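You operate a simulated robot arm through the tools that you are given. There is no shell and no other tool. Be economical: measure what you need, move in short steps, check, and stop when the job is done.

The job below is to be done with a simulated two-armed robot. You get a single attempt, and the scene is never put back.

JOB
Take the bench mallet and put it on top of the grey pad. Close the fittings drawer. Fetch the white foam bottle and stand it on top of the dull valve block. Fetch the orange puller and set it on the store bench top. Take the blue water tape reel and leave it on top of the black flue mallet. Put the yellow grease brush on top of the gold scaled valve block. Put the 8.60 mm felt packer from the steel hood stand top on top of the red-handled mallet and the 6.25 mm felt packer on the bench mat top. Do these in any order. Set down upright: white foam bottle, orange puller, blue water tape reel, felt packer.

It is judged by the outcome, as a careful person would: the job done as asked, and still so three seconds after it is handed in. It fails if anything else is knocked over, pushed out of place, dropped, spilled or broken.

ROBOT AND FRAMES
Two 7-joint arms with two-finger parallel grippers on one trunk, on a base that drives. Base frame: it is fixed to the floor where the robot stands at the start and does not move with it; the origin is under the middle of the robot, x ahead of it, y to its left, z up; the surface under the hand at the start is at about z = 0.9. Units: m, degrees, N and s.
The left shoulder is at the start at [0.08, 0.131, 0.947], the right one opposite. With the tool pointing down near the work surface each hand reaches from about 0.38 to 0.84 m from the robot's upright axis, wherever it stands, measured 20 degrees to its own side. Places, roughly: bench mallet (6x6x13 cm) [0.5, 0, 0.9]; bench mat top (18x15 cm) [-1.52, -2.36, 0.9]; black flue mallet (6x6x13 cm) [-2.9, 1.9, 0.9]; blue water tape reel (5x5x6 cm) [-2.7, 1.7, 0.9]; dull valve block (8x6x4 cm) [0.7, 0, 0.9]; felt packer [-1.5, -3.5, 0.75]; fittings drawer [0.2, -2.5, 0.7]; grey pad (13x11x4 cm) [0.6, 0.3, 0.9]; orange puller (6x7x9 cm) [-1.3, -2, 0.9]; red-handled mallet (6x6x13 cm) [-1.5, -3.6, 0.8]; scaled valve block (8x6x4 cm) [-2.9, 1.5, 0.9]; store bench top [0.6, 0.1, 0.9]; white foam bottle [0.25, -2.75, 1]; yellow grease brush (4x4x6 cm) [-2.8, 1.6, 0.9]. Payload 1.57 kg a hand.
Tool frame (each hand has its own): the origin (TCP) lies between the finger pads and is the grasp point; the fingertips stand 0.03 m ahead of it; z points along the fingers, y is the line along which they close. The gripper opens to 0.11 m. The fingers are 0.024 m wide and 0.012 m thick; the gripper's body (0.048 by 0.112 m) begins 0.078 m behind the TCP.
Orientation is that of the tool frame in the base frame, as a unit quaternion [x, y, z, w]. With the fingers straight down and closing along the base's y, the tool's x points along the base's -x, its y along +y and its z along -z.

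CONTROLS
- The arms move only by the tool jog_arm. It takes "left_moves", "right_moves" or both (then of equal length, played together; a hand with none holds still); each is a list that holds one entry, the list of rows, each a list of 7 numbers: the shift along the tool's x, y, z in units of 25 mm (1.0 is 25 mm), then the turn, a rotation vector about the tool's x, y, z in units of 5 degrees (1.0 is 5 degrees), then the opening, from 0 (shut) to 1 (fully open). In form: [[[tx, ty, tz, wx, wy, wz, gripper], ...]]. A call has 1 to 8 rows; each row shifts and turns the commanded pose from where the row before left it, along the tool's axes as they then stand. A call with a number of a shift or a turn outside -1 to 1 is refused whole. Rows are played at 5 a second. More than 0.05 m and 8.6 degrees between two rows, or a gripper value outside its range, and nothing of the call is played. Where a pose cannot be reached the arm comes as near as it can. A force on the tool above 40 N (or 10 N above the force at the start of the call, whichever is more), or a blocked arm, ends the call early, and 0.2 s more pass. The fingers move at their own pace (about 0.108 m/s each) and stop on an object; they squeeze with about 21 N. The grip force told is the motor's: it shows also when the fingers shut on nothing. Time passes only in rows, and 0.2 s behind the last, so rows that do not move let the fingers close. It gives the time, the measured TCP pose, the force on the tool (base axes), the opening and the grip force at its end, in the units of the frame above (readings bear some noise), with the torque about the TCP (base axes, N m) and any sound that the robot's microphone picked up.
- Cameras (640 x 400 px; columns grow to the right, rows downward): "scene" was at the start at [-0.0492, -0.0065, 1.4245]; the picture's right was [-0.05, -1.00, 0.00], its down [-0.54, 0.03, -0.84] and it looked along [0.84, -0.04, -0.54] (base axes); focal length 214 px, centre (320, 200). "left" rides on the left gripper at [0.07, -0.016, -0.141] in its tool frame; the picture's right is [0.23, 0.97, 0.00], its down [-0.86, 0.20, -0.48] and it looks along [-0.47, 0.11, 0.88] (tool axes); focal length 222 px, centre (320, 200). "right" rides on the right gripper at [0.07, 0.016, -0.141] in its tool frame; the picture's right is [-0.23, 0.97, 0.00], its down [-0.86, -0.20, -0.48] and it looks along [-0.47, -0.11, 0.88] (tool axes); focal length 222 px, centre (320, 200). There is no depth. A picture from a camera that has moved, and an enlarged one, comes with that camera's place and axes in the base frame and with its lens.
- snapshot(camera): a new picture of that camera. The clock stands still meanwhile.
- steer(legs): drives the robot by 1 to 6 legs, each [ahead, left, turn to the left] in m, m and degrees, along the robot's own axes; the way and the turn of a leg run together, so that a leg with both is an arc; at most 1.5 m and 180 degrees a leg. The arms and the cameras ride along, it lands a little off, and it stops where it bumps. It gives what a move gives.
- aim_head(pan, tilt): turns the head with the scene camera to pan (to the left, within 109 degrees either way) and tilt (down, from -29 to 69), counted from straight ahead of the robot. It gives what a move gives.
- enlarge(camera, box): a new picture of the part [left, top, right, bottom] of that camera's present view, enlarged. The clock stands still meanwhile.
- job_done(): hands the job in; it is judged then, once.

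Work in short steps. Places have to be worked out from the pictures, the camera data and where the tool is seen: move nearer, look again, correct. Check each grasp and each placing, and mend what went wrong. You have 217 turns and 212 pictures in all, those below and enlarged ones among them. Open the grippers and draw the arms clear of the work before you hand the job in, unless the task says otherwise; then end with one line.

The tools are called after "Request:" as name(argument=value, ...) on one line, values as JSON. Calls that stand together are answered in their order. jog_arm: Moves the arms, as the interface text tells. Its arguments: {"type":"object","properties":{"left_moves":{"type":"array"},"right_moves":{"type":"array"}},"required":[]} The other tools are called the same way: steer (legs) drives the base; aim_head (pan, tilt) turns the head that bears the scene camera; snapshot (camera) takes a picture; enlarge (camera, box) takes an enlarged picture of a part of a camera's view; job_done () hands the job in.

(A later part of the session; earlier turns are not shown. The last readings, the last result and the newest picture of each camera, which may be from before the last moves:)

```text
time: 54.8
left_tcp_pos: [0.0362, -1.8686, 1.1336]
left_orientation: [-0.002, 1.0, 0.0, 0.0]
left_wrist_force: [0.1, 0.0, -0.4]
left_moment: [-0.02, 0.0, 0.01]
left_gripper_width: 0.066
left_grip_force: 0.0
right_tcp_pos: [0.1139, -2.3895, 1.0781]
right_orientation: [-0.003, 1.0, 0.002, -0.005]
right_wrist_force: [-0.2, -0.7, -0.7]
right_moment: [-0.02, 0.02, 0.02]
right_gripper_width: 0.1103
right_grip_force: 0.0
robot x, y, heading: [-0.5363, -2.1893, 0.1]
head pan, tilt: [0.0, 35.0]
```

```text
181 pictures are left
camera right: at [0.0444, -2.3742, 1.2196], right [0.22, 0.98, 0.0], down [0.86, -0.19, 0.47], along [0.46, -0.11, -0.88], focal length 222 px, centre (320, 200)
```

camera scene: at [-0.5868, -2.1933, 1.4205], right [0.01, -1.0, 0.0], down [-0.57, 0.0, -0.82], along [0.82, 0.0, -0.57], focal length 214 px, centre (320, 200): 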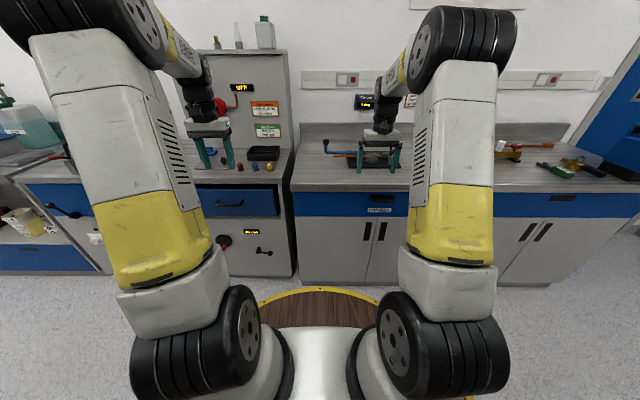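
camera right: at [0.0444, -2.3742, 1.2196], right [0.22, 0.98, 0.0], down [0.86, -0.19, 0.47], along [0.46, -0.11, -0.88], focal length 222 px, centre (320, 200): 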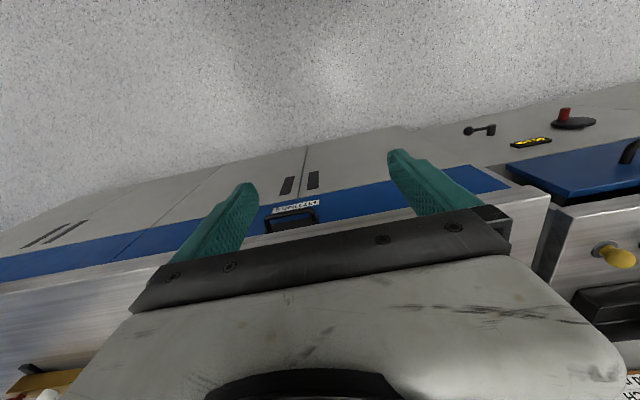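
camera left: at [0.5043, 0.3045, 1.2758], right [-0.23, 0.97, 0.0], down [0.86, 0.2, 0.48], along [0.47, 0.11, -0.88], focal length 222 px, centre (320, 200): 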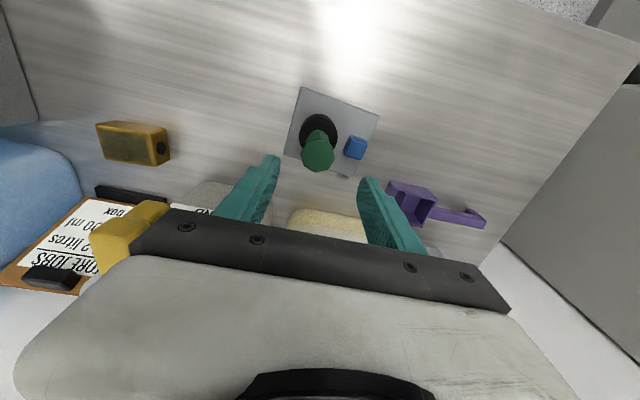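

The drawer is closed flush. The bottle stands at about (0.375, -2.68), about 13 cm tall. I'll raise both hands, then drive so the right hand is near it.

Request:
jog_arm(left_moves=[[[0, 0, -1, 0, 0, 0, 1], [0, 0, -1, 0, 0, 0, 1], [0, 0, -1, 0, 0, 0, 1], [0, 0, -1, 0, 0, 0, 1], [0, 0, -1, 0, 0, 0, 1], [0, 0, -1, 0, 0, 0, 1]]], right_moves=[[[0, 0, -1, 0, 0, 0, 1], [0, 0, -1, 0, 0, 0, 1], [0, 0, -1, 0, 0, 0, 1], [0, 0, -1, 0, 0, 0, 1], [0, 0, -1, 0, 0, 0, 1], [0, 0, -1, 0, 0, 0, 1]]])

Request:
steer(legs=[[0, -0.28, 0], [0.2, 0, 0]])

Request:
snapshot(camera="right")

Request:
snapshot(camera="scene")

```text
time: 56.2
left_tcp_pos: [0.0376, -1.8697, 1.2854]
left_orientation: [-0.003, 1.0, 0.001, -0.001]
left_wrist_force: [0.1, 0.0, -0.1]
left_moment: [0.01, 0.01, 0.01]
left_gripper_width: 0.11
left_grip_force: 0.1
right_tcp_pos: [0.1149, -2.3892, 1.2323]
right_orientation: [-0.003, 1.0, 0.0, -0.004]
right_wrist_force: [-0.5, 0.6, 0.4]
right_moment: [0.05, 0.02, 0.02]
right_gripper_width: 0.1104
right_grip_force: 0.2
robot x, y, heading: [-0.5353, -2.187, 0.1]
head pan, tilt: [0.0, 35.0]
```

```text
time: 59.4
left_tcp_pos: [0.2431, -2.1611, 1.2849]
left_orientation: [0.007, 1.0, 0.0, 0.0]
left_wrist_force: [0.3, -0.4, 0.3]
left_moment: [-0.01, -0.02, -0.02]
left_gripper_width: 0.1101
left_grip_force: 0.0
right_tcp_pos: [0.3103, -2.6824, 1.2321]
right_orientation: [0.005, 1.0, 0.001, -0.004]
right_wrist_force: [-0.2, 0.1, 0.6]
right_moment: [-0.01, -0.03, -0.02]
right_gripper_width: 0.1099
right_grip_force: 0.0
robot x, y, heading: [-0.3331, -2.4739, -0.6]
head pan, tilt: [0.0, 35.0]
```

```text
180 pictures are left
camera right: at [0.2432, -2.6655, 1.3736], right [0.24, 0.97, 0.0], down [0.86, -0.21, 0.47], along [0.46, -0.11, -0.88], focal length 222 px, centre (320, 200)
```

right: 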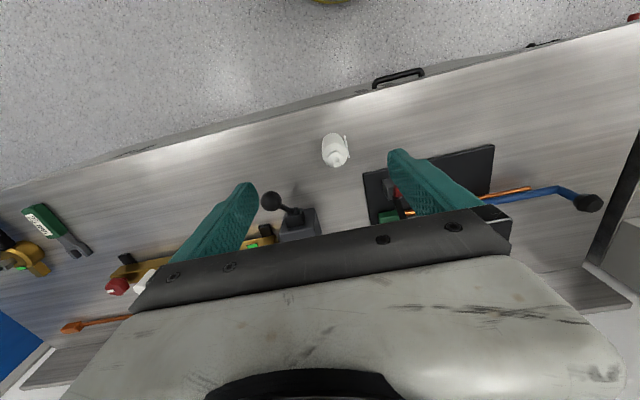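

```text
179 pictures are left
camera scene: at [-0.3876, -2.4749, 1.4205], right [-0.01, -1.0, 0.0], down [-0.57, 0.01, -0.82], along [0.82, -0.01, -0.57], focal length 214 px, centre (320, 200)
```

scene: 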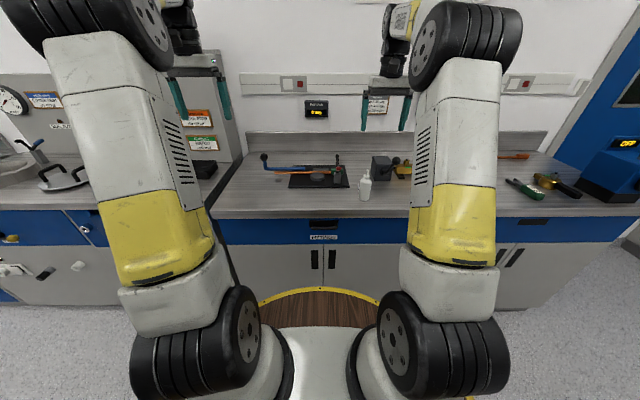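

The bottle is at about (0.358, -2.663). I'll enlarge it to judge its shape.

Request:
enlarge(camera="scene", box=[330, 150, 410, 210])

Request:
enlarge(camera="right", box=[280, 100, 400, 190])

```text
6.67 times, centred on (370, 180) of scene
camera zoom: at [-0.3876, -2.4749, 1.4205], right [-0.01, -1.0, 0.0], down [-0.57, 0.01, -0.82], along [0.82, -0.01, -0.57], focal length 1430 px, centre (-13, 333)
```

zoom: 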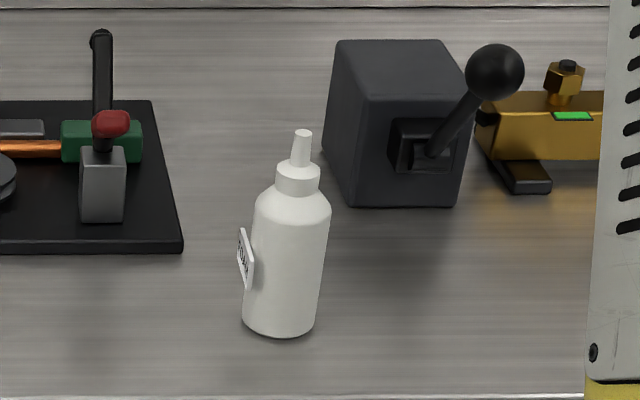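

```text
4.44 times, centred on (340, 145) of right
camera zoom: at [0.2432, -2.6655, 1.3736], right [0.24, 0.97, 0.0], down [0.86, -0.21, 0.47], along [0.46, -0.11, -0.88], focal length 987 px, centre (231, 444)
```

zoom: 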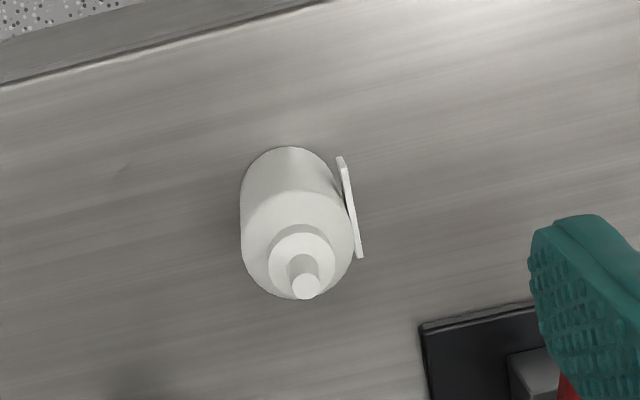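

The bottle carries a flat tag on its +y side, so I'll turn the gripper 90° to close along x. I move over it first and turn while high.

Request:
jog_arm(right_moves=[[[-0.9, 0.4, 0, 0, 0, 0, 1], [-1, 0.4, 0, 0, 0, 1, 1], [0, 0, 0, 0, 0, 1, 1], [0, 0, 0, 0, 0, 1, 1], [0, 0, 0, 0, 0, 1, 1], [0, 0, 0, 0, 0, 1, 1], [0, 0, 0, 0, 0, 1, 1], [0, 0, 0, 0, 0, 1, 1]]])

Request:
jog_arm(right_moves=[[[0, 0, 0, 0, 0, 1, 1], [0, 0, 0, 0, 0, 1, 1], [0, 0, 0, 0, 0, 1, 1], [0, 0, 0, 0, 0, 1, 1], [0, 0, 0, 0, 0, 1, 1], [0, 0, 0, 0, 0, 1, 1], [0, 0, 0, 0, 0, 1, 1], [0, 0, 0, 0, 0, 1, 1]]])

Request:
snapshot(camera="right")

```text
time: 61.2
left_tcp_pos: [0.2432, -2.1614, 1.2854]
left_orientation: [0.006, 1.0, 0.0, -0.001]
left_wrist_force: [-0.2, -0.3, 0.2]
left_moment: [-0.04, 0.03, 0.04]
left_gripper_width: 0.11
left_grip_force: 0.0
right_tcp_pos: [0.3593, -2.663, 1.2312]
right_orientation: [0.307, 0.952, -0.001, -0.004]
right_wrist_force: [0.8, -0.4, 0.6]
right_moment: [0.0, -0.02, -0.01]
right_gripper_width: 0.11
right_grip_force: 0.1
robot x, y, heading: [-0.3369, -2.4754, -0.9]
head pan, tilt: [0.0, 35.0]
```

```text
time: 63.0
left_tcp_pos: [0.244, -2.1616, 1.2848]
left_orientation: [0.006, 1.0, 0.0, 0.0]
left_wrist_force: [-0.4, 0.2, -0.6]
left_moment: [-0.04, -0.02, 0.01]
left_gripper_width: 0.1102
left_grip_force: 0.0
right_tcp_pos: [0.3604, -2.6631, 1.232]
right_orientation: [0.613, 0.79, -0.003, -0.004]
right_wrist_force: [0.9, -0.5, 0.2]
right_moment: [0.02, 0.0, 0.01]
right_gripper_width: 0.1101
right_grip_force: 0.1
robot x, y, heading: [-0.3393, -2.4716, -0.5]
head pan, tilt: [0.0, 35.0]
```

```text
176 pictures are left
camera right: at [0.3595, -2.5919, 1.3725], right [1.0, 0.02, -0.01], down [0.02, -0.88, 0.48], along [0.0, -0.48, -0.88], focal length 222 px, centre (320, 200)
```

right: 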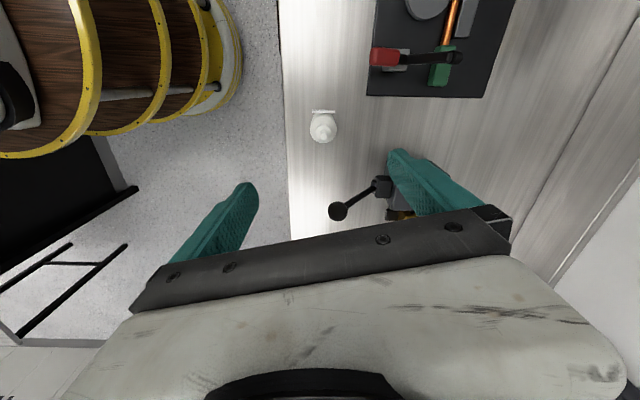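

The bottle is well under the hand. I'll descend.

Request:
jog_arm(right_moves=[[[0, 0.1, 1, 0, 0, 0, 1], [0, 0, 1, 0, 0, 0, 1], [0, 0, 1, 0, 0, 0, 1], [0, 0, 1, 0, 0, 0, 1], [0, 0, 1, 0, 0, 0, 1], [0, 0, 1, 0, 0, 0, 1], [0, 0, 1, 0, 0, 0, 1], [0, 0, 0.3, 0, 0, 0, 1]]])

Request:
snapshot(camera="right")

```text
time: 64.8
left_tcp_pos: [0.2431, -2.1606, 1.2857]
left_orientation: [0.007, 1.0, 0.0, -0.001]
left_wrist_force: [0.1, 1.1, 0.5]
left_moment: [-0.01, -0.01, 0.01]
left_gripper_width: 0.1101
left_grip_force: 0.0
right_tcp_pos: [0.3604, -2.6639, 1.05]
right_orientation: [0.614, 0.79, -0.003, -0.004]
right_wrist_force: [0.5, -0.4, 1.0]
right_moment: [-0.03, 0.03, -0.01]
right_gripper_width: 0.11
right_grip_force: 0.0
robot x, y, heading: [-0.3323, -2.4755, -0.9]
head pan, tilt: [0.0, 35.0]
```

```text
175 pictures are left
camera right: at [0.3601, -2.5917, 1.1913], right [1.0, 0.02, -0.01], down [0.02, -0.88, 0.48], along [0.0, -0.48, -0.88], focal length 222 px, centre (320, 200)
```

right: 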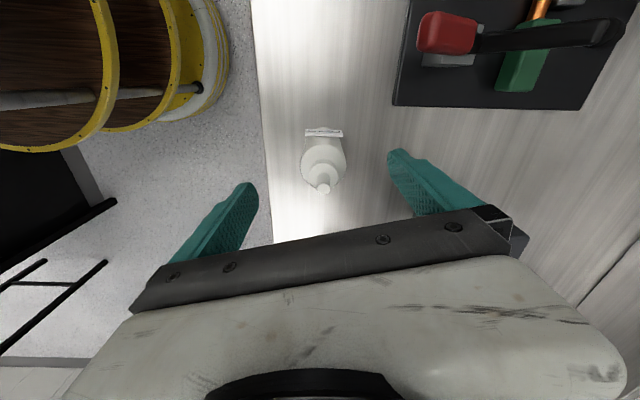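

Centred. I'll lower to z 0.965 and close the fingers.

Request:
jog_arm(right_moves=[[[0, 0, 1, 0, 0, 0, 1], [0, 0, 1, 0, 0, 0, 1], [0, 0, 1, 0, 0, 0, 1], [0, 0, 0.4, 0, 0, 0, 1], [0, 0, 0, 0, 0, 0, 0.2], [0, 0, 0, 0, 0, 0, 0.2], [0, 0, 0, 0, 0, 0, 0.2]]])

Request:
snapshot(camera="right")

```text
time: 66.4
left_tcp_pos: [0.2431, -2.1619, 1.2862]
left_orientation: [0.007, 1.0, 0.0, 0.0]
left_wrist_force: [-0.1, 0.7, -1.0]
left_moment: [-0.06, -0.01, 0.01]
left_gripper_width: 0.1099
left_grip_force: 0.0
right_tcp_pos: [0.3587, -2.6641, 0.9645]
right_orientation: [0.613, 0.79, -0.003, -0.003]
right_wrist_force: [0.1, 0.1, -0.1]
right_moment: [-0.02, -0.07, 0.01]
right_gripper_width: 0.0447
right_grip_force: 20.9
robot x, y, heading: [-0.3374, -2.4719, -0.5]
head pan, tilt: [0.0, 35.0]
```

```text
174 pictures are left
camera right: at [0.3584, -2.5917, 1.1058], right [1.0, 0.02, -0.01], down [0.02, -0.88, 0.48], along [0.0, -0.48, -0.88], focal length 222 px, centre (320, 200)
```

right: 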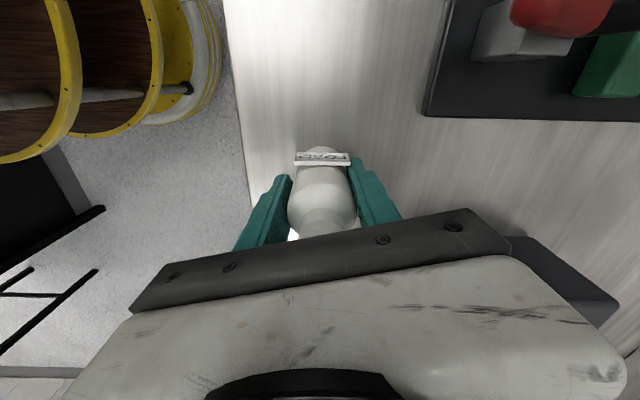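

The bottle is gripped at width 45 mm. I'll lift it and drive back to the store bench.

Request:
jog_arm(right_moves=[[[0, 0, -0.4, 0, 0, 0, 0], [0, 0, -1, 0, 0, 0, 0], [0, 0, -1, 0, 0, 0, 0], [0, 0, -1, 0, 0, 0, 0], [0, 0, -1, 0, 0, 0, 0], [0, 0, -1, 0, 0, 0, 0], [0, 0, -1, 0, 0, 0, 0], [0, 0, -1, 0, 0, 0, 0]]])

Request:
steer(legs=[[-0.05, 0, 0], [0, 0, 91], [1.2, 0, 0], [1.1, 0, 0], [0, 0, -90]])

Request:
snapshot(camera="scene")

```text
time: 68.2
left_tcp_pos: [0.2428, -2.1617, 1.2848]
left_orientation: [0.006, 1.0, 0.0, -0.001]
left_wrist_force: [0.0, 0.1, -0.1]
left_moment: [-0.01, 0.02, 0.0]
left_gripper_width: 0.1098
left_grip_force: 0.0
right_tcp_pos: [0.3605, -2.6618, 1.1493]
right_orientation: [0.613, 0.79, -0.002, -0.005]
right_wrist_force: [0.8, -0.2, -2.1]
right_moment: [0.02, 0.0, 0.03]
right_gripper_width: 0.0451
right_grip_force: 20.9
robot x, y, heading: [-0.3361, -2.472, -0.9]
head pan, tilt: [0.0, 35.0]
```

```text
time: 87.6
left_tcp_pos: [0.3541, 0.0783, 1.2858]
left_orientation: [0.04, 0.999, -0.001, -0.001]
left_wrist_force: [-0.4, -0.5, 0.3]
left_moment: [0.01, 0.02, -0.02]
left_gripper_width: 0.1099
left_grip_force: 0.1
right_tcp_pos: [0.4398, -0.4291, 1.1501]
right_orientation: [0.639, 0.769, -0.002, -0.004]
right_wrist_force: [0.2, 1.1, -2.0]
right_moment: [-0.01, 0.05, -0.01]
right_gripper_width: 0.0451
right_grip_force: 21.0
robot x, y, heading: [-0.2426, -0.1982, -4.0]
head pan, tilt: [0.0, 35.0]
```

```text
173 pictures are left
camera scene: at [-0.2953, -0.1928, 1.4205], right [-0.08, -1.0, 0.0], down [-0.57, 0.04, -0.82], along [0.82, -0.06, -0.57], focal length 214 px, centre (320, 200)
```

scene: 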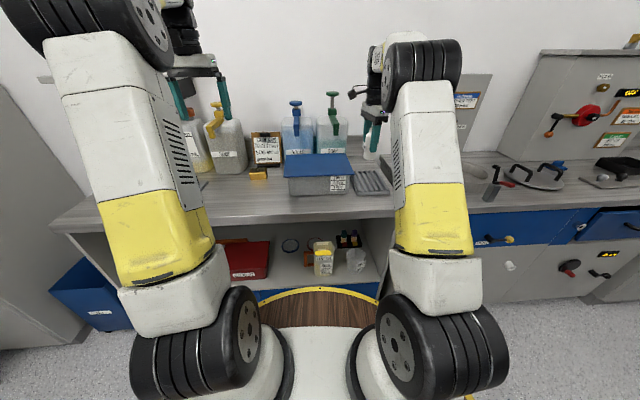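

I'm near the store bench. I'll sidestep left, straighten and move ahead so that the bottle comes near the block.

Request:
steer(legs=[[0, 0.3, 4], [0.13, 0, 0]])

Request:
snapshot(camera="scene")

Request:
snapshot(camera="right")

```text
time: 90.5
left_tcp_pos: [0.4753, 0.4291, 1.2856]
left_orientation: [0.0, 1.0, 0.0, 0.0]
left_wrist_force: [0.4, -0.4, -0.3]
left_moment: [0.02, -0.03, 0.02]
left_gripper_width: 0.1099
left_grip_force: 0.1
right_tcp_pos: [0.5989, -0.0706, 1.1489]
right_orientation: [0.609, 0.793, -0.003, -0.004]
right_wrist_force: [0.5, 0.6, -0.2]
right_moment: [0.01, -0.03, 0.0]
right_gripper_width: 0.0448
right_grip_force: 21.1
robot x, y, heading: [-0.1021, 0.1105, 0.3]
head pan, tilt: [0.0, 35.0]
```

```text
172 pictures are left
camera scene: at [-0.1518, 0.1086, 1.4205], right [0.0, -1.0, 0.0], down [-0.57, 0.0, -0.82], along [0.82, 0.0, -0.57], focal length 214 px, centre (320, 200)
```

scene: 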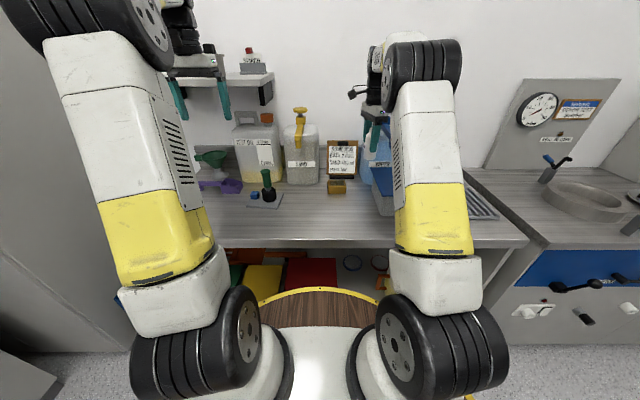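

```text
171 pictures are left
camera right: at [0.5977, 0.002, 1.2903], right [1.0, 0.03, -0.01], down [0.03, -0.88, 0.48], along [0.01, -0.48, -0.88], focal length 222 px, centre (320, 200)
```

right: 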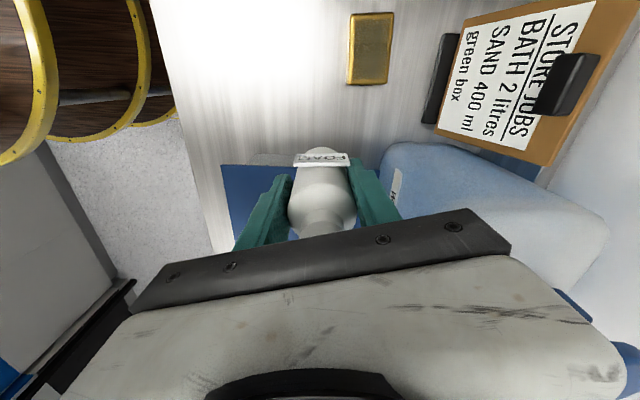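

The block centre computes to (0.660, 0.037). I'll move the bottle over it, sideways first to clear the jug.

Request:
jog_arm(right_moves=[[[0.834, 0.222, 0, 0, 0, 0, 0], [0.834, 0.222, 0, 0, 0, 0, 0], [0.834, 0.222, 0, 0, 0, 0, 0], [0.834, 0.222, 0, 0, 0, 0, 0], [0.834, 0.222, 0, 0, 0, 0, 0], [-0.21, 0.787, 0, 0, 0, 0, 0], [-0.21, 0.787, 0, 0, 0, 0, 0], [-0.21, 0.787, 0, 0, 0, 0, 0]]])

Request:
jog_arm(right_moves=[[[0, 0, 1, 0, 0, 0, 0], [0, 0, 1, 0, 0, 0, 0], [0, 0, 1, 0, 0, 0, 0], [0, 0, 1, 0, 0, 0, 0], [0, 0, 0, 0, 0, 0, 0]]])

Request:
snapshot(camera="right")

Request:
enlarge(camera="scene", box=[300, 120, 420, 220])

```text
time: 92.3
left_tcp_pos: [0.4746, 0.4286, 1.2848]
left_orientation: [-0.001, 1.0, 0.0, 0.001]
left_wrist_force: [-0.1, 0.6, -0.5]
left_moment: [-0.01, 0.03, -0.02]
left_gripper_width: 0.1101
left_grip_force: 0.1
right_tcp_pos: [0.6523, 0.0371, 1.1459]
right_orientation: [0.609, 0.793, -0.003, -0.004]
right_wrist_force: [0.5, 1.0, -1.9]
right_moment: [0.02, -0.02, -0.02]
right_gripper_width: 0.045
right_grip_force: 20.7
right hand out of reach, approached as far as the arm can: row 8
robot x, y, heading: [-0.1037, 0.1093, -0.1]
head pan, tilt: [0.0, 35.0]
```

```text
time: 93.5
left_tcp_pos: [0.4754, 0.4303, 1.285]
left_orientation: [0.001, 1.0, 0.0, -0.001]
left_wrist_force: [-0.9, -0.2, 0.9]
left_moment: [0.04, -0.01, 0.01]
left_gripper_width: 0.1101
left_grip_force: 0.1
right_tcp_pos: [0.6516, 0.036, 1.0473]
right_orientation: [0.609, 0.793, -0.003, -0.005]
right_wrist_force: [0.4, -0.2, -1.1]
right_moment: [0.01, 0.01, 0.0]
right_gripper_width: 0.0449
right_grip_force: 20.8
robot x, y, heading: [-0.0989, 0.1116, -0.1]
head pan, tilt: [0.0, 35.0]
```

```text
170 pictures are left
camera right: at [0.6508, 0.1092, 1.1881], right [1.0, 0.03, -0.01], down [0.03, -0.88, 0.48], along [0.01, -0.48, -0.88], focal length 222 px, centre (320, 200)
```

right: 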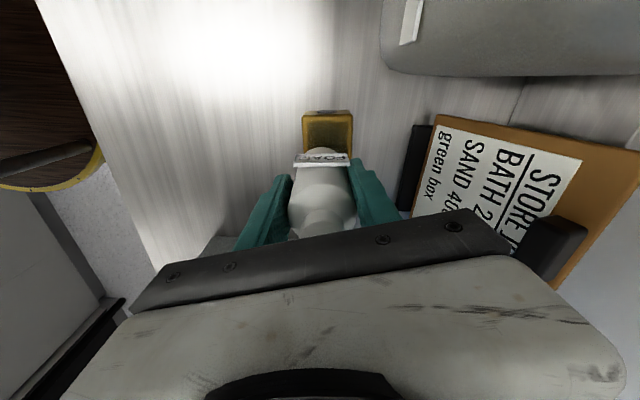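

```text
4.00 times, centred on (360, 170) of scene
camera zoom: at [-0.1516, 0.1086, 1.4205], right [0.0, -1.0, 0.0], down [-0.57, 0.0, -0.82], along [0.82, 0.0, -0.57], focal length 858 px, centre (160, 320)
```

zoom: 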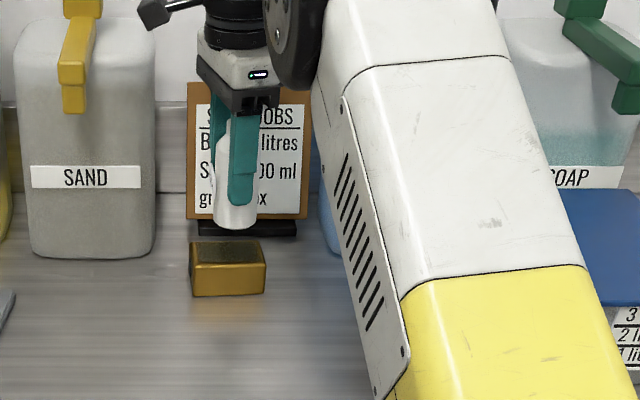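

The block centre is about (0.661, 0.037), and the bottle is at x 0.652. I'll shift 9 mm ahead and lower to just above.

Request:
jog_arm(right_moves=[[[-0.09, 0.37, 0, 0, 0, 0, 0], [0, 0, 0.6, 0, 0, 0, 0], [0, 0, 0.6, 0, 0, 0, 0], [0, 0, 0, 0, 0, 0, 0]]])

Request:
enlarge(camera="right", box=[260, 90, 400, 200])

Request:
enlarge(camera="scene", box=[320, 140, 400, 220])

```text
time: 94.5
left_tcp_pos: [0.4745, 0.4292, 1.2846]
left_orientation: [0.0, 1.0, -0.001, 0.0]
left_wrist_force: [0.8, 0.9, 0.6]
left_moment: [0.0, 0.04, -0.01]
left_gripper_width: 0.11
left_grip_force: 0.0
right_tcp_pos: [0.6625, 0.0374, 1.0168]
right_orientation: [0.609, 0.794, -0.003, -0.004]
right_wrist_force: [-0.2, 0.2, -2.3]
right_moment: [-0.01, -0.03, 0.03]
right_gripper_width: 0.0447
right_grip_force: 21.1
robot x, y, heading: [-0.1021, 0.1106, -0.1]
head pan, tilt: [0.0, 35.0]
```

```text
3.64 times, centred on (330, 145) of right
camera zoom: at [0.6608, 0.109, 1.1573], right [1.0, 0.03, -0.01], down [0.03, -0.88, 0.48], along [0.01, -0.48, -0.88], focal length 808 px, centre (284, 400)
```

zoom: 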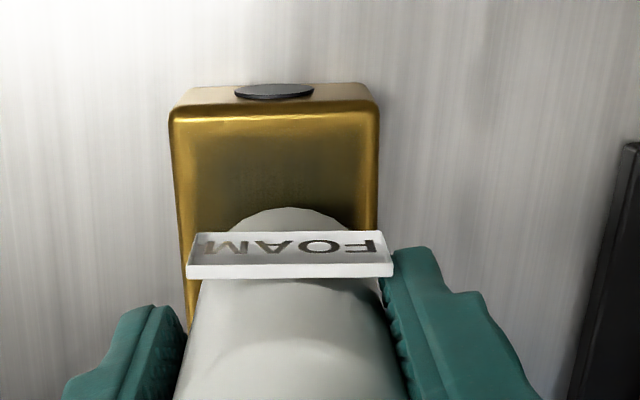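

```text
5.00 times, centred on (360, 180) of scene
camera zoom: at [-0.1516, 0.1086, 1.4205], right [0.0, -1.0, 0.0], down [-0.57, 0.0, -0.82], along [0.82, 0.0, -0.57], focal length 1072 px, centre (120, 300)
```

zoom: 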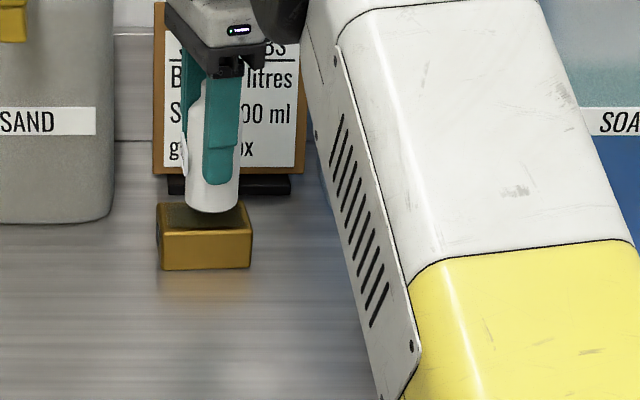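

The bottle is almost centred. I'll make a small trim and lower to contact.

Request:
jog_arm(right_moves=[[[0.18, -0.06, 0, 0, 0, 0, 0], [0, 0, 0.2, 0, 0, 0, 0], [0, 0, 0.15, 0, 0, 0, 0], [0, 0, 0.12, 0, 0, 0, 0], [0, 0, 0, 0, 0, 0, 0]]])

```text
time: 95.7
left_tcp_pos: [0.4744, 0.4285, 1.2861]
left_orientation: [0.001, 1.0, -0.001, 0.0]
left_wrist_force: [0.8, 1.1, -0.5]
left_moment: [0.0, -0.01, -0.01]
left_gripper_width: 0.1098
left_grip_force: 0.1
right_tcp_pos: [0.6582, 0.0406, 1.0046]
right_orientation: [0.609, 0.793, -0.001, -0.004]
right_wrist_force: [-2.1, -1.2, 11.9]
right_moment: [-0.04, -0.07, -0.01]
right_gripper_width: 0.0452
right_grip_force: 20.6
robot x, y, heading: [-0.1023, 0.1099, 0.1]
head pan, tilt: [0.0, 35.0]
```

Contact at z 1.005. I'll open and rise.

Request:
jog_arm(right_moves=[[[0, 0, 0, 0, 0, 0, 0.7], [0, 0, 0, 0, 0, 0, 0.8], [0, 0, -0.6, 0, 0, 0, 0.8], [0, 0, -1, 0, 0, 0, 0.8], [0, 0, -1, 0, 0, 0, 0.8], [0, 0, -1, 0, 0, 0, 0.8], [0, 0, -1, 0, 0, 0, 0.8], [0, 0, -1, 0, 0, 0, 0.8]]])

Request:
snapshot(camera="right")

Request:
enlarge(camera="scene", box=[200, 100, 400, 230])

```text
time: 97.5
left_tcp_pos: [0.4758, 0.429, 1.2856]
left_orientation: [0.0, 1.0, 0.0, 0.0]
left_wrist_force: [-0.3, -0.2, 0.1]
left_moment: [0.0, 0.0, -0.01]
left_gripper_width: 0.11
left_grip_force: 0.1
right_tcp_pos: [0.6549, 0.0413, 1.1422]
right_orientation: [0.608, 0.794, -0.002, -0.004]
right_wrist_force: [0.2, 0.7, 0.5]
right_moment: [-0.02, 0.01, 0.0]
right_gripper_width: 0.0881
right_grip_force: 0.1
right hand out of reach, approached as far as the arm can: row 8
robot x, y, heading: [-0.104, 0.1106, 0.1]
head pan, tilt: [0.0, 35.0]
```

```text
166 pictures are left
camera right: at [0.6536, 0.1127, 1.2832], right [1.0, 0.03, -0.01], down [0.03, -0.88, 0.48], along [0.01, -0.48, -0.88], focal length 222 px, centre (320, 200)
```

right: 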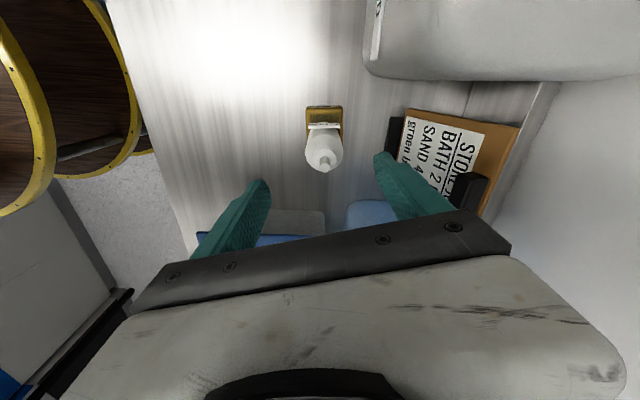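

```text
3.08 times, centred on (300, 165) of scene
camera zoom: at [-0.1515, 0.1087, 1.4205], right [0.0, -1.0, 0.0], down [-0.57, 0.0, -0.82], along [0.82, 0.0, -0.57], focal length 660 px, centre (382, 308)
```

zoom: 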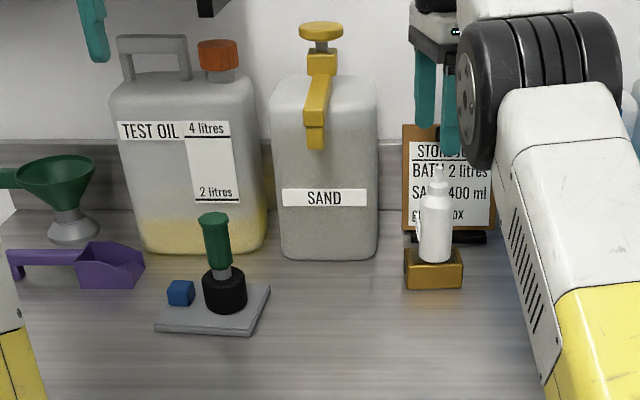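

Bottle placed well. Now I'll drive to the bench at around (-2.8, 1.7): back off, face +y and strafe left.

Request:
steer(legs=[[-0.35, 0, 0], [0, 0, 90], [0.25, 0, 0], [0, 1.2, 0], [0, 1.1, 0]])

Request:
aim_head(pan=0, tilt=25)

Request:
snapshot(camera="scene")

```text
time: 107.1
left_tcp_pos: [-1.0774, 0.925, 1.2844]
left_orientation: [0.718, -0.697, 0.0, 0.001]
left_wrist_force: [-0.5, -0.3, 0.2]
left_moment: [0.02, -0.02, 0.01]
left_gripper_width: 0.1101
left_grip_force: 0.0
right_tcp_pos: [-0.6957, 1.1159, 1.1418]
right_orientation: [-0.146, 0.989, -0.004, -0.002]
right_wrist_force: [0.3, 0.7, -0.1]
right_moment: [-0.01, -0.01, -0.03]
right_gripper_width: 0.088
right_grip_force: 0.1
robot x, y, heading: [-0.7423, 0.3583, 91.4]
head pan, tilt: [0.0, 35.0]
stopped in leg 4: the robot was blocked; the commanded pose is now the measured one
```

```text
time: 107.8
left_tcp_pos: [-1.0782, 0.925, 1.2851]
left_orientation: [0.718, -0.696, -0.001, 0.002]
left_wrist_force: [0.0, -1.0, -0.1]
left_moment: [-0.03, 0.0, 0.01]
left_gripper_width: 0.1098
left_grip_force: 0.1
right_tcp_pos: [-0.6946, 1.1155, 1.1437]
right_orientation: [-0.145, 0.989, -0.004, -0.002]
right_wrist_force: [-0.2, 0.6, -0.1]
right_moment: [-0.04, 0.0, -0.01]
right_gripper_width: 0.0879
right_grip_force: 0.1
robot x, y, heading: [-0.7419, 0.3555, 91.5]
head pan, tilt: [0.0, 25.0]
```

```text
164 pictures are left
camera scene: at [-0.7392, 0.3085, 1.4362], right [1.0, 0.03, 0.0], down [0.01, -0.42, -0.91], along [-0.02, 0.91, -0.42], focal length 214 px, centre (320, 200)
```

scene: 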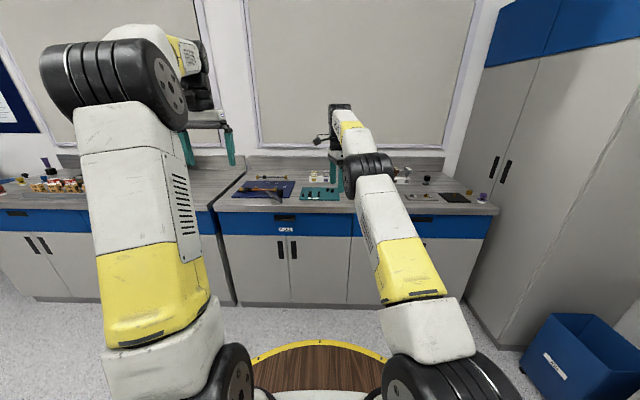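

The strafe was blocked at x -0.74. I'll look to the left and down to see by what.

Request:
aim_head(pan=75, tilt=35)

Request:
snapshot(camera="scene")

Request:
aim_head(pan=108, tilt=35)

Request:
snapshot(camera="scene")

```text
time: 109.3
left_tcp_pos: [-1.0775, 0.9251, 1.2852]
left_orientation: [0.719, -0.695, -0.001, 0.002]
left_wrist_force: [-0.3, 0.6, -0.3]
left_moment: [-0.01, -0.01, 0.01]
left_gripper_width: 0.1101
left_grip_force: 0.1
right_tcp_pos: [-0.6949, 1.1154, 1.1435]
right_orientation: [-0.147, 0.989, -0.004, -0.002]
right_wrist_force: [0.7, -0.4, 0.7]
right_moment: [0.02, 0.0, 0.0]
right_gripper_width: 0.088
right_grip_force: 0.0
robot x, y, heading: [-0.7428, 0.3591, 91.5]
head pan, tilt: [75.0, 35.0]
```

```text
163 pictures are left
camera scene: at [-0.8223, 0.237, 1.4205], right [0.23, 0.97, 0.0], down [0.56, -0.13, -0.82], along [-0.8, 0.19, -0.57], focal length 214 px, centre (320, 200)
```

scene: 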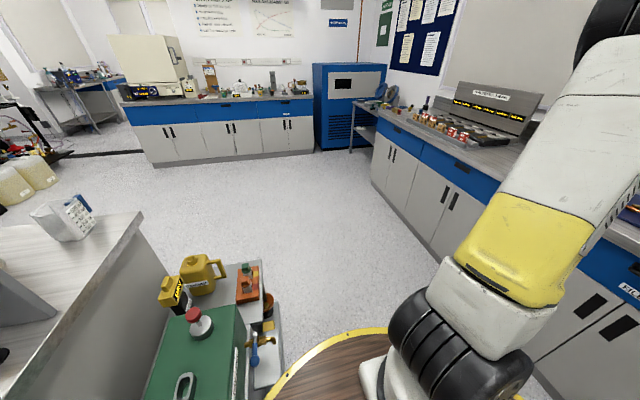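

```text
time: 110.3
left_tcp_pos: [-1.0779, 0.9256, 1.2855]
left_orientation: [0.718, -0.696, 0.0, 0.001]
left_wrist_force: [0.5, -0.3, -0.3]
left_moment: [0.02, -0.01, -0.02]
left_gripper_width: 0.1099
left_grip_force: 0.0
right_tcp_pos: [-0.6945, 1.1148, 1.1429]
right_orientation: [-0.146, 0.989, -0.004, -0.002]
right_wrist_force: [-0.1, 0.3, 0.5]
right_moment: [-0.04, -0.02, -0.02]
right_gripper_width: 0.0879
right_grip_force: 0.1
robot x, y, heading: [-0.7408, 0.3624, 91.6]
head pan, tilt: [108.0, 35.0]
```

```text
162 pictures are left
camera scene: at [-0.8197, 0.187, 1.4205], right [-0.33, 0.94, 0.0], down [0.54, 0.19, -0.82], along [-0.77, -0.27, -0.57], focal length 214 px, centre (320, 200)
```

scene: 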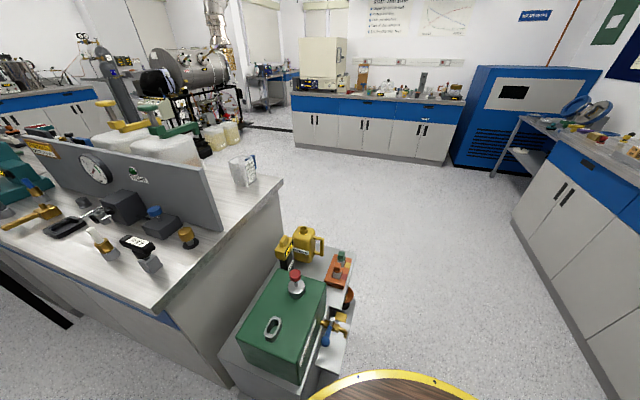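

A trolley stands at the island's end. I'll move right away from it, face -x, shift to y ≈ 0.72 and drive past it.

Request:
steer(legs=[[0, -0.25, 0], [0, 0, 89], [0, -0.33, 0], [1.3, 0, 0], [0.45, 0, 0]])

Request:
aim_head(pan=-50, tilt=25)

Request:
snapshot(camera="scene")

```text
time: 126.2
left_tcp_pos: [-2.8418, 0.3988, 1.2853]
left_orientation: [1.0, -0.002, 0.0, 0.002]
left_wrist_force: [-0.4, 0.7, 0.5]
left_moment: [0.01, 0.01, -0.04]
left_gripper_width: 0.1097
left_grip_force: 0.0
right_tcp_pos: [-3.0188, 0.7863, 1.1438]
right_orientation: [0.792, -0.61, 0.004, -0.001]
right_wrist_force: [0.2, -0.6, -0.1]
right_moment: [0.03, -0.02, -0.01]
right_gripper_width: 0.0882
right_grip_force: 0.0
robot x, y, heading: [-2.2642, 0.7171, 179.6]
head pan, tilt: [108.0, 35.0]
```

```text
time: 128.6
left_tcp_pos: [-2.8418, 0.3979, 1.2846]
left_orientation: [1.0, -0.002, 0.001, 0.001]
left_wrist_force: [-0.1, 0.3, -0.7]
left_moment: [0.01, -0.01, -0.02]
left_gripper_width: 0.1099
left_grip_force: 0.1
right_tcp_pos: [-3.0188, 0.7863, 1.1428]
right_orientation: [0.792, -0.61, 0.004, 0.0]
right_wrist_force: [0.0, -0.9, -0.1]
right_moment: [0.02, 0.02, 0.02]
right_gripper_width: 0.0879
right_grip_force: 0.0
robot x, y, heading: [-2.2633, 0.7113, 179.6]
head pan, tilt: [-50.0, 25.0]
```

```text
161 pictures are left
camera scene: at [-2.1819, 0.7822, 1.4363], right [0.77, 0.64, 0.0], down [0.27, -0.33, -0.91], along [-0.58, 0.7, -0.42], focal length 214 px, centre (320, 200)
```

scene: 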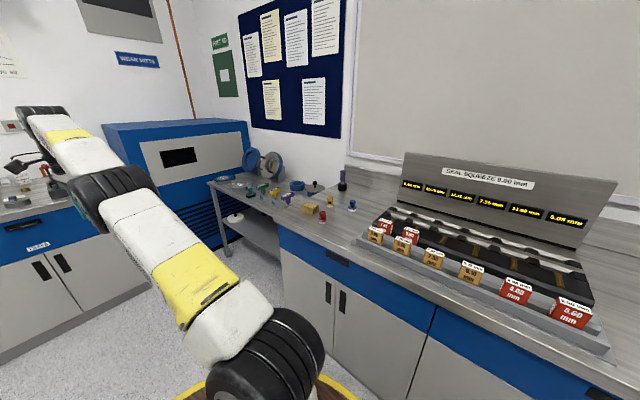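

Request:
enlarge(camera="scene", box=[200, 140, 390, 260])

Request:
enlarge(camera="scene", box=[350, 140, 640, 350])

```text
3.33 times, centred on (295, 200) of scene
camera zoom: at [-2.1819, 0.7822, 1.4363], right [0.77, 0.64, 0.0], down [0.27, -0.33, -0.91], along [-0.58, 0.7, -0.42], focal length 715 px, centre (403, 200)
```

zoom: 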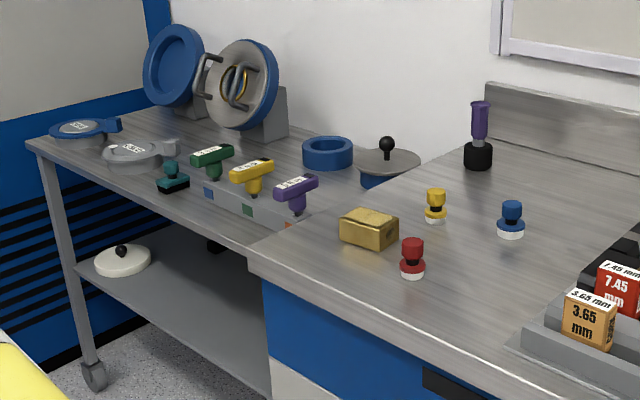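

```text
1.90 times, centred on (495, 245) of scene
camera zoom: at [-2.1819, 0.7822, 1.4363], right [0.77, 0.64, 0.0], down [0.27, -0.33, -0.91], along [-0.58, 0.7, -0.42], focal length 408 px, centre (-13, 114)
```

zoom: 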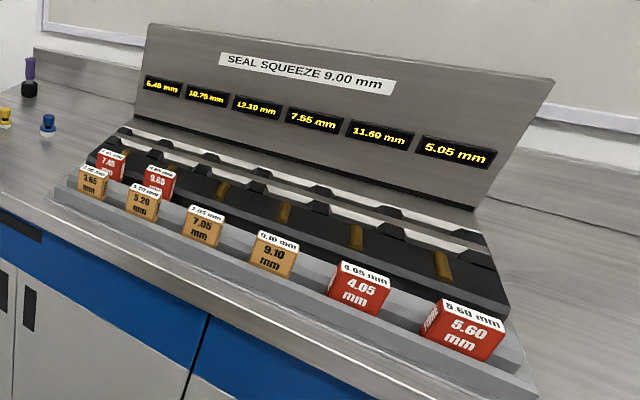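

I've located: blue reel (-2.70, 1.68), yellow brush (-2.83, 1.65), gold block (-2.87, 1.53), flue mallet (-2.914, 1.90) with handle top at z ≈ 1.03. First I'll retract and unwind the right hand, and tilt the left hand forward for more reach.

Request:
jog_arm(right_moves=[[[0.207, -0.773, -0.5, 0, 0, -1, 0.8], [0.274, -0.752, -0.5, 0, 0, -1, 0.8], [0.338, -0.725, -0.5, 0, 0, -1, 0.8], [0.4, -0.693, -0.5, 0, 0, -1, 0.8], [0.459, -0.655, 0, 0, 0, -1, 0.8], [0.514, -0.613, 0, 0, 0, -1, 0.8], [0.566, -0.566, 0, 0, 0, -1, 0.8], [0.613, -0.514, 0, 0, 0, -1, 0.8]]], left_moves=[[[0, 0, 0, 0, -1, 0, 1], [0, 0, 0, 0, -1, 0, 1], [0, 0, 0, 0, -1, 0, 1], [0, 0, 0, 0, -1, 0, 1], [0, 0, 0, 0, -1, 0, 1], [0, 0, 0, 0, -1, 0, 1], [0, 0, 0, 0, -1, 0, 1], [0, 0, 0, 0, -1, 0, 1]]])

Request:
jog_arm(right_moves=[[[0.655, -0.459, 0, 0, 0, -1, 0.8], [0.693, -0.4, 0, 0, 0, -1, 0.8], [0.725, -0.338, 0, 0, 0, -1, 0.8], [0.752, -0.6, 0, 0, 0, -1, 0.8], [0.773, -0.7, 0, 0, 0, -1, 0.8], [0.788, -0.7, 0, 0, 0, -1, 0.8], [0.797, -0.8, 0, 0, 0, -1, 0.8], [0, -0.8, 0, 0, 0, 0, 0.8]]])

Request:
steer(legs=[[0, 0, -90], [0, 0.35, 0]])

Request:
aim_head(pan=10, tilt=35)

Request:
snapshot(camera="scene")

Request:
snapshot(camera="left")

```text
time: 130.4
left_tcp_pos: [-2.8427, 0.3971, 1.2841]
left_orientation: [0.94, -0.002, -0.342, 0.0]
left_wrist_force: [-0.8, 0.9, -0.3]
left_moment: [-0.03, -0.01, 0.03]
left_gripper_width: 0.1099
left_grip_force: 0.0
right_tcp_pos: [-2.8593, 0.7879, 1.1935]
right_orientation: [0.954, -0.301, 0.003, 0.0]
right_wrist_force: [-0.6, 0.5, 1.0]
right_moment: [-0.01, -0.02, 0.01]
right_gripper_width: 0.0883
right_grip_force: 0.0
robot x, y, heading: [-2.262, 0.7133, 179.8]
head pan, tilt: [-50.0, 25.0]
```

```text
time: 132.2
left_tcp_pos: [-2.842, 0.3988, 1.2859]
left_orientation: [0.94, -0.002, -0.341, 0.0]
left_wrist_force: [1.0, -0.2, -1.0]
left_moment: [-0.01, -0.04, -0.01]
left_gripper_width: 0.1101
left_grip_force: 0.1
right_tcp_pos: [-2.7085, 0.8571, 1.1958]
right_orientation: [1.0, -0.002, 0.003, 0.001]
right_wrist_force: [0.0, 0.3, 0.0]
right_moment: [0.02, -0.01, 0.02]
right_gripper_width: 0.0884
right_grip_force: 0.0
robot x, y, heading: [-2.2614, 0.7173, 179.3]
head pan, tilt: [-50.0, 25.0]
```

```text
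time: 138.3
left_tcp_pos: [-2.9285, 1.2947, 1.2842]
left_orientation: [-0.663, 0.666, 0.242, 0.24]
left_wrist_force: [-0.6, -0.2, -0.2]
left_moment: [0.0, 0.02, 0.04]
left_gripper_width: 0.11
left_grip_force: 0.1
right_tcp_pos: [-2.4683, 1.1613, 1.1965]
right_orientation: [-0.706, 0.709, -0.002, -0.004]
right_wrist_force: [1.2, 0.1, -0.3]
right_moment: [-0.01, 0.03, 0.01]
right_gripper_width: 0.0882
right_grip_force: 0.1
robot x, y, heading: [-2.6136, 0.7179, 89.5]
head pan, tilt: [-50.0, 25.0]
```

```text
time: 139.6
left_tcp_pos: [-2.928, 1.2951, 1.2849]
left_orientation: [-0.664, 0.665, 0.242, 0.241]
left_wrist_force: [0.4, 0.5, -0.1]
left_moment: [0.0, 0.01, 0.0]
left_gripper_width: 0.11
left_grip_force: 0.0
right_tcp_pos: [-2.4691, 1.1623, 1.1973]
right_orientation: [-0.706, 0.708, -0.001, -0.004]
right_wrist_force: [0.5, -0.5, -0.5]
right_moment: [0.01, 0.0, 0.0]
right_gripper_width: 0.088
right_grip_force: 0.1
robot x, y, heading: [-2.6126, 0.7174, 89.6]
head pan, tilt: [10.0, 35.0]
```

```text
158 pictures are left
camera scene: at [-2.6267, 0.6621, 1.4205], right [0.99, 0.17, 0.0], down [0.09, -0.57, -0.82], along [-0.14, 0.81, -0.57], focal length 214 px, centre (320, 200)
```

scene: 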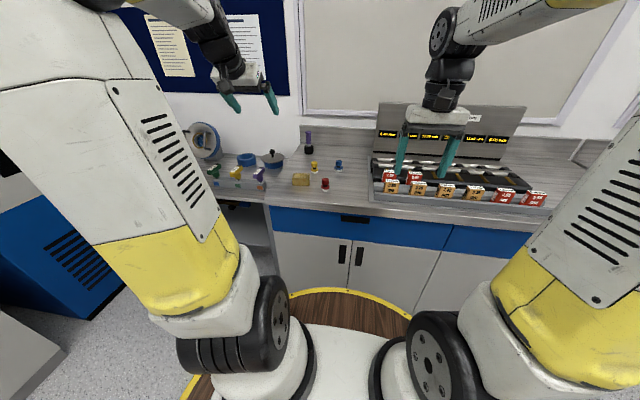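

```text
157 pictures are left
camera left: at [-2.9125, 1.1516, 1.3488], right [-0.97, -0.17, -0.14], down [-0.2, 0.35, 0.92], along [-0.11, 0.92, -0.37], focal length 222 px, centre (320, 200)
```

left: 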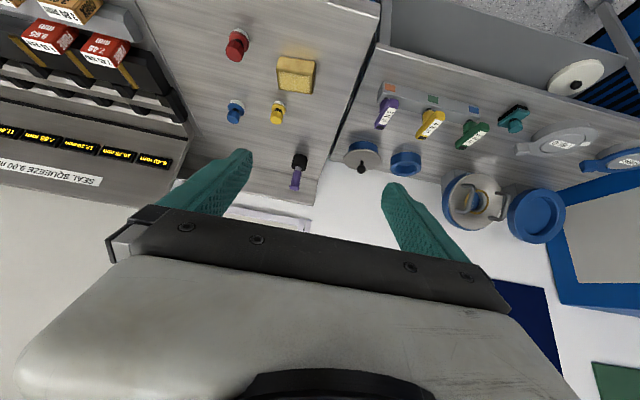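

Positions are confirmed from the left camera. I'll drive ahead 0.3 m so the left hand is above the objects.

Request:
steer(legs=[[0.3, 0, 0.5]])

Request:
snapshot(camera="left")

Request:
enlarge(camera="scene", box=[190, 100, 430, 250])

```text
time: 141.7
left_tcp_pos: [-2.9327, 1.5979, 1.2854]
left_orientation: [0.666, -0.664, -0.242, -0.239]
left_wrist_force: [0.0, 0.1, 0.5]
left_moment: [-0.02, 0.01, -0.02]
left_gripper_width: 0.1102
left_grip_force: 0.0
right_tcp_pos: [-2.4705, 1.4679, 1.1975]
right_orientation: [0.709, -0.705, 0.001, 0.003]
right_wrist_force: [0.6, 0.2, -1.0]
right_moment: [0.03, -0.02, -0.02]
right_gripper_width: 0.0881
right_grip_force: 0.0
robot x, y, heading: [-2.6106, 1.0213, 90.0]
head pan, tilt: [10.0, 35.0]
```

```text
156 pictures are left
camera left: at [-2.9156, 1.4541, 1.3489], right [-0.97, -0.18, -0.14], down [-0.2, 0.35, 0.92], along [-0.11, 0.92, -0.37], focal length 222 px, centre (320, 200)
```

left: 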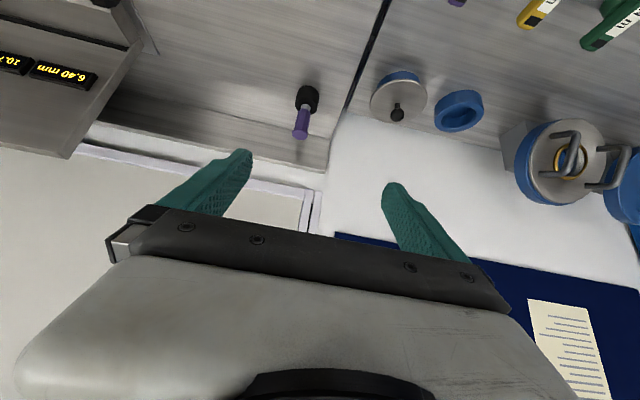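

```text
2.67 times, centred on (310, 175) of scene
camera zoom: at [-2.6252, 0.9672, 1.4205], right [0.98, 0.18, 0.0], down [0.1, -0.56, -0.82], along [-0.14, 0.81, -0.57], focal length 572 px, centre (347, 267)
```

zoom: 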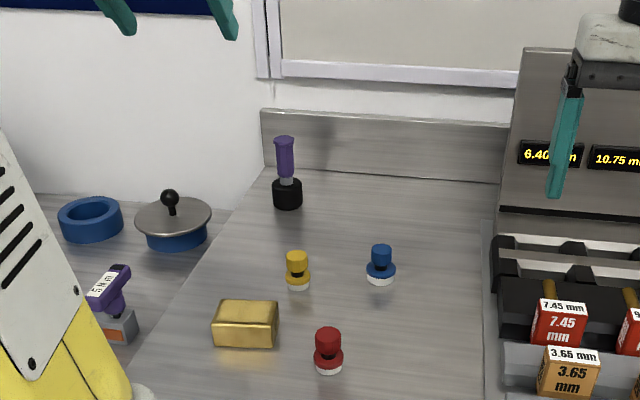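

Refined: brush (-2.815, 1.639), reel (-2.697, 1.679), mallet handle (-2.899, 1.88). Both brush and reel have a narrow cap to hold. I'll bring the left hand down toward the brush.

Request:
jog_arm(left_moves=[[[0.605, -0.588, 0.962, 0, 0, 0, 0.7], [0.605, -0.588, 0.962, 0, 0, 0, 0.7], [0.605, -0.588, 0.962, 0, 0, 0, 0.7], [0.605, -0.588, 0.962, 0, 0, 0, 0.7], [0.605, -0.588, 0.962, 0, 0, 0, 0.7], [0.605, -0.588, 0.962, 0, 0, 0, 0.7], [0.605, -0.588, 0.962, 0, 0, 0, 0.7], [0.605, -0.588, 0.962, 0, 0, 0, 0.7]]])

Request:
snapshot(camera="left")

Request:
enlarge(camera="scene", box=[220, 130, 400, 250])

```text
time: 143.4
left_tcp_pos: [-2.8157, 1.6276, 1.0592]
left_orientation: [0.666, -0.663, -0.243, -0.24]
left_wrist_force: [-0.6, -0.4, 0.4]
left_moment: [0.04, 0.0, -0.03]
left_gripper_width: 0.077
left_grip_force: 0.1
right_tcp_pos: [-2.472, 1.4675, 1.1967]
right_orientation: [0.709, -0.705, 0.002, 0.003]
right_wrist_force: [-0.4, -1.3, -0.5]
right_moment: [0.04, 0.0, 0.02]
right_gripper_width: 0.0881
right_grip_force: 0.1
robot x, y, heading: [-2.6063, 1.0236, 90.0]
head pan, tilt: [10.0, 35.0]
```

```text
154 pictures are left
camera left: at [-2.7982, 1.4849, 1.1222], right [-0.97, -0.18, -0.14], down [-0.2, 0.35, 0.92], along [-0.11, 0.92, -0.37], focal length 222 px, centre (320, 200)
```

left: 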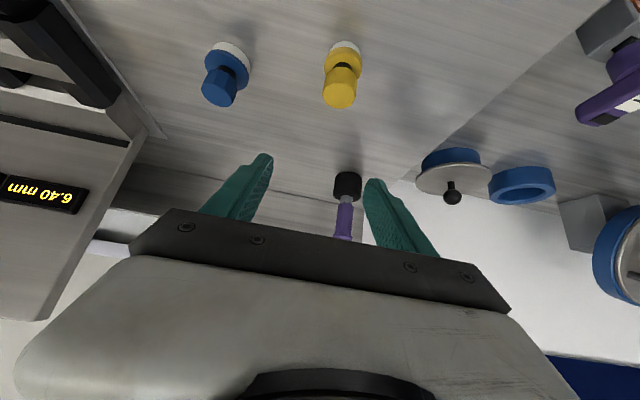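

```text
3.33 times, centred on (310, 190) of scene
camera zoom: at [-2.6254, 0.9671, 1.4205], right [0.98, 0.18, 0.0], down [0.1, -0.56, -0.82], along [-0.14, 0.81, -0.57], focal length 715 px, centre (353, 233)
```

zoom: 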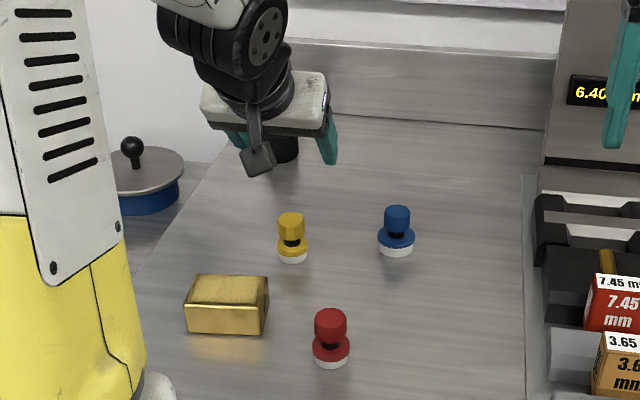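

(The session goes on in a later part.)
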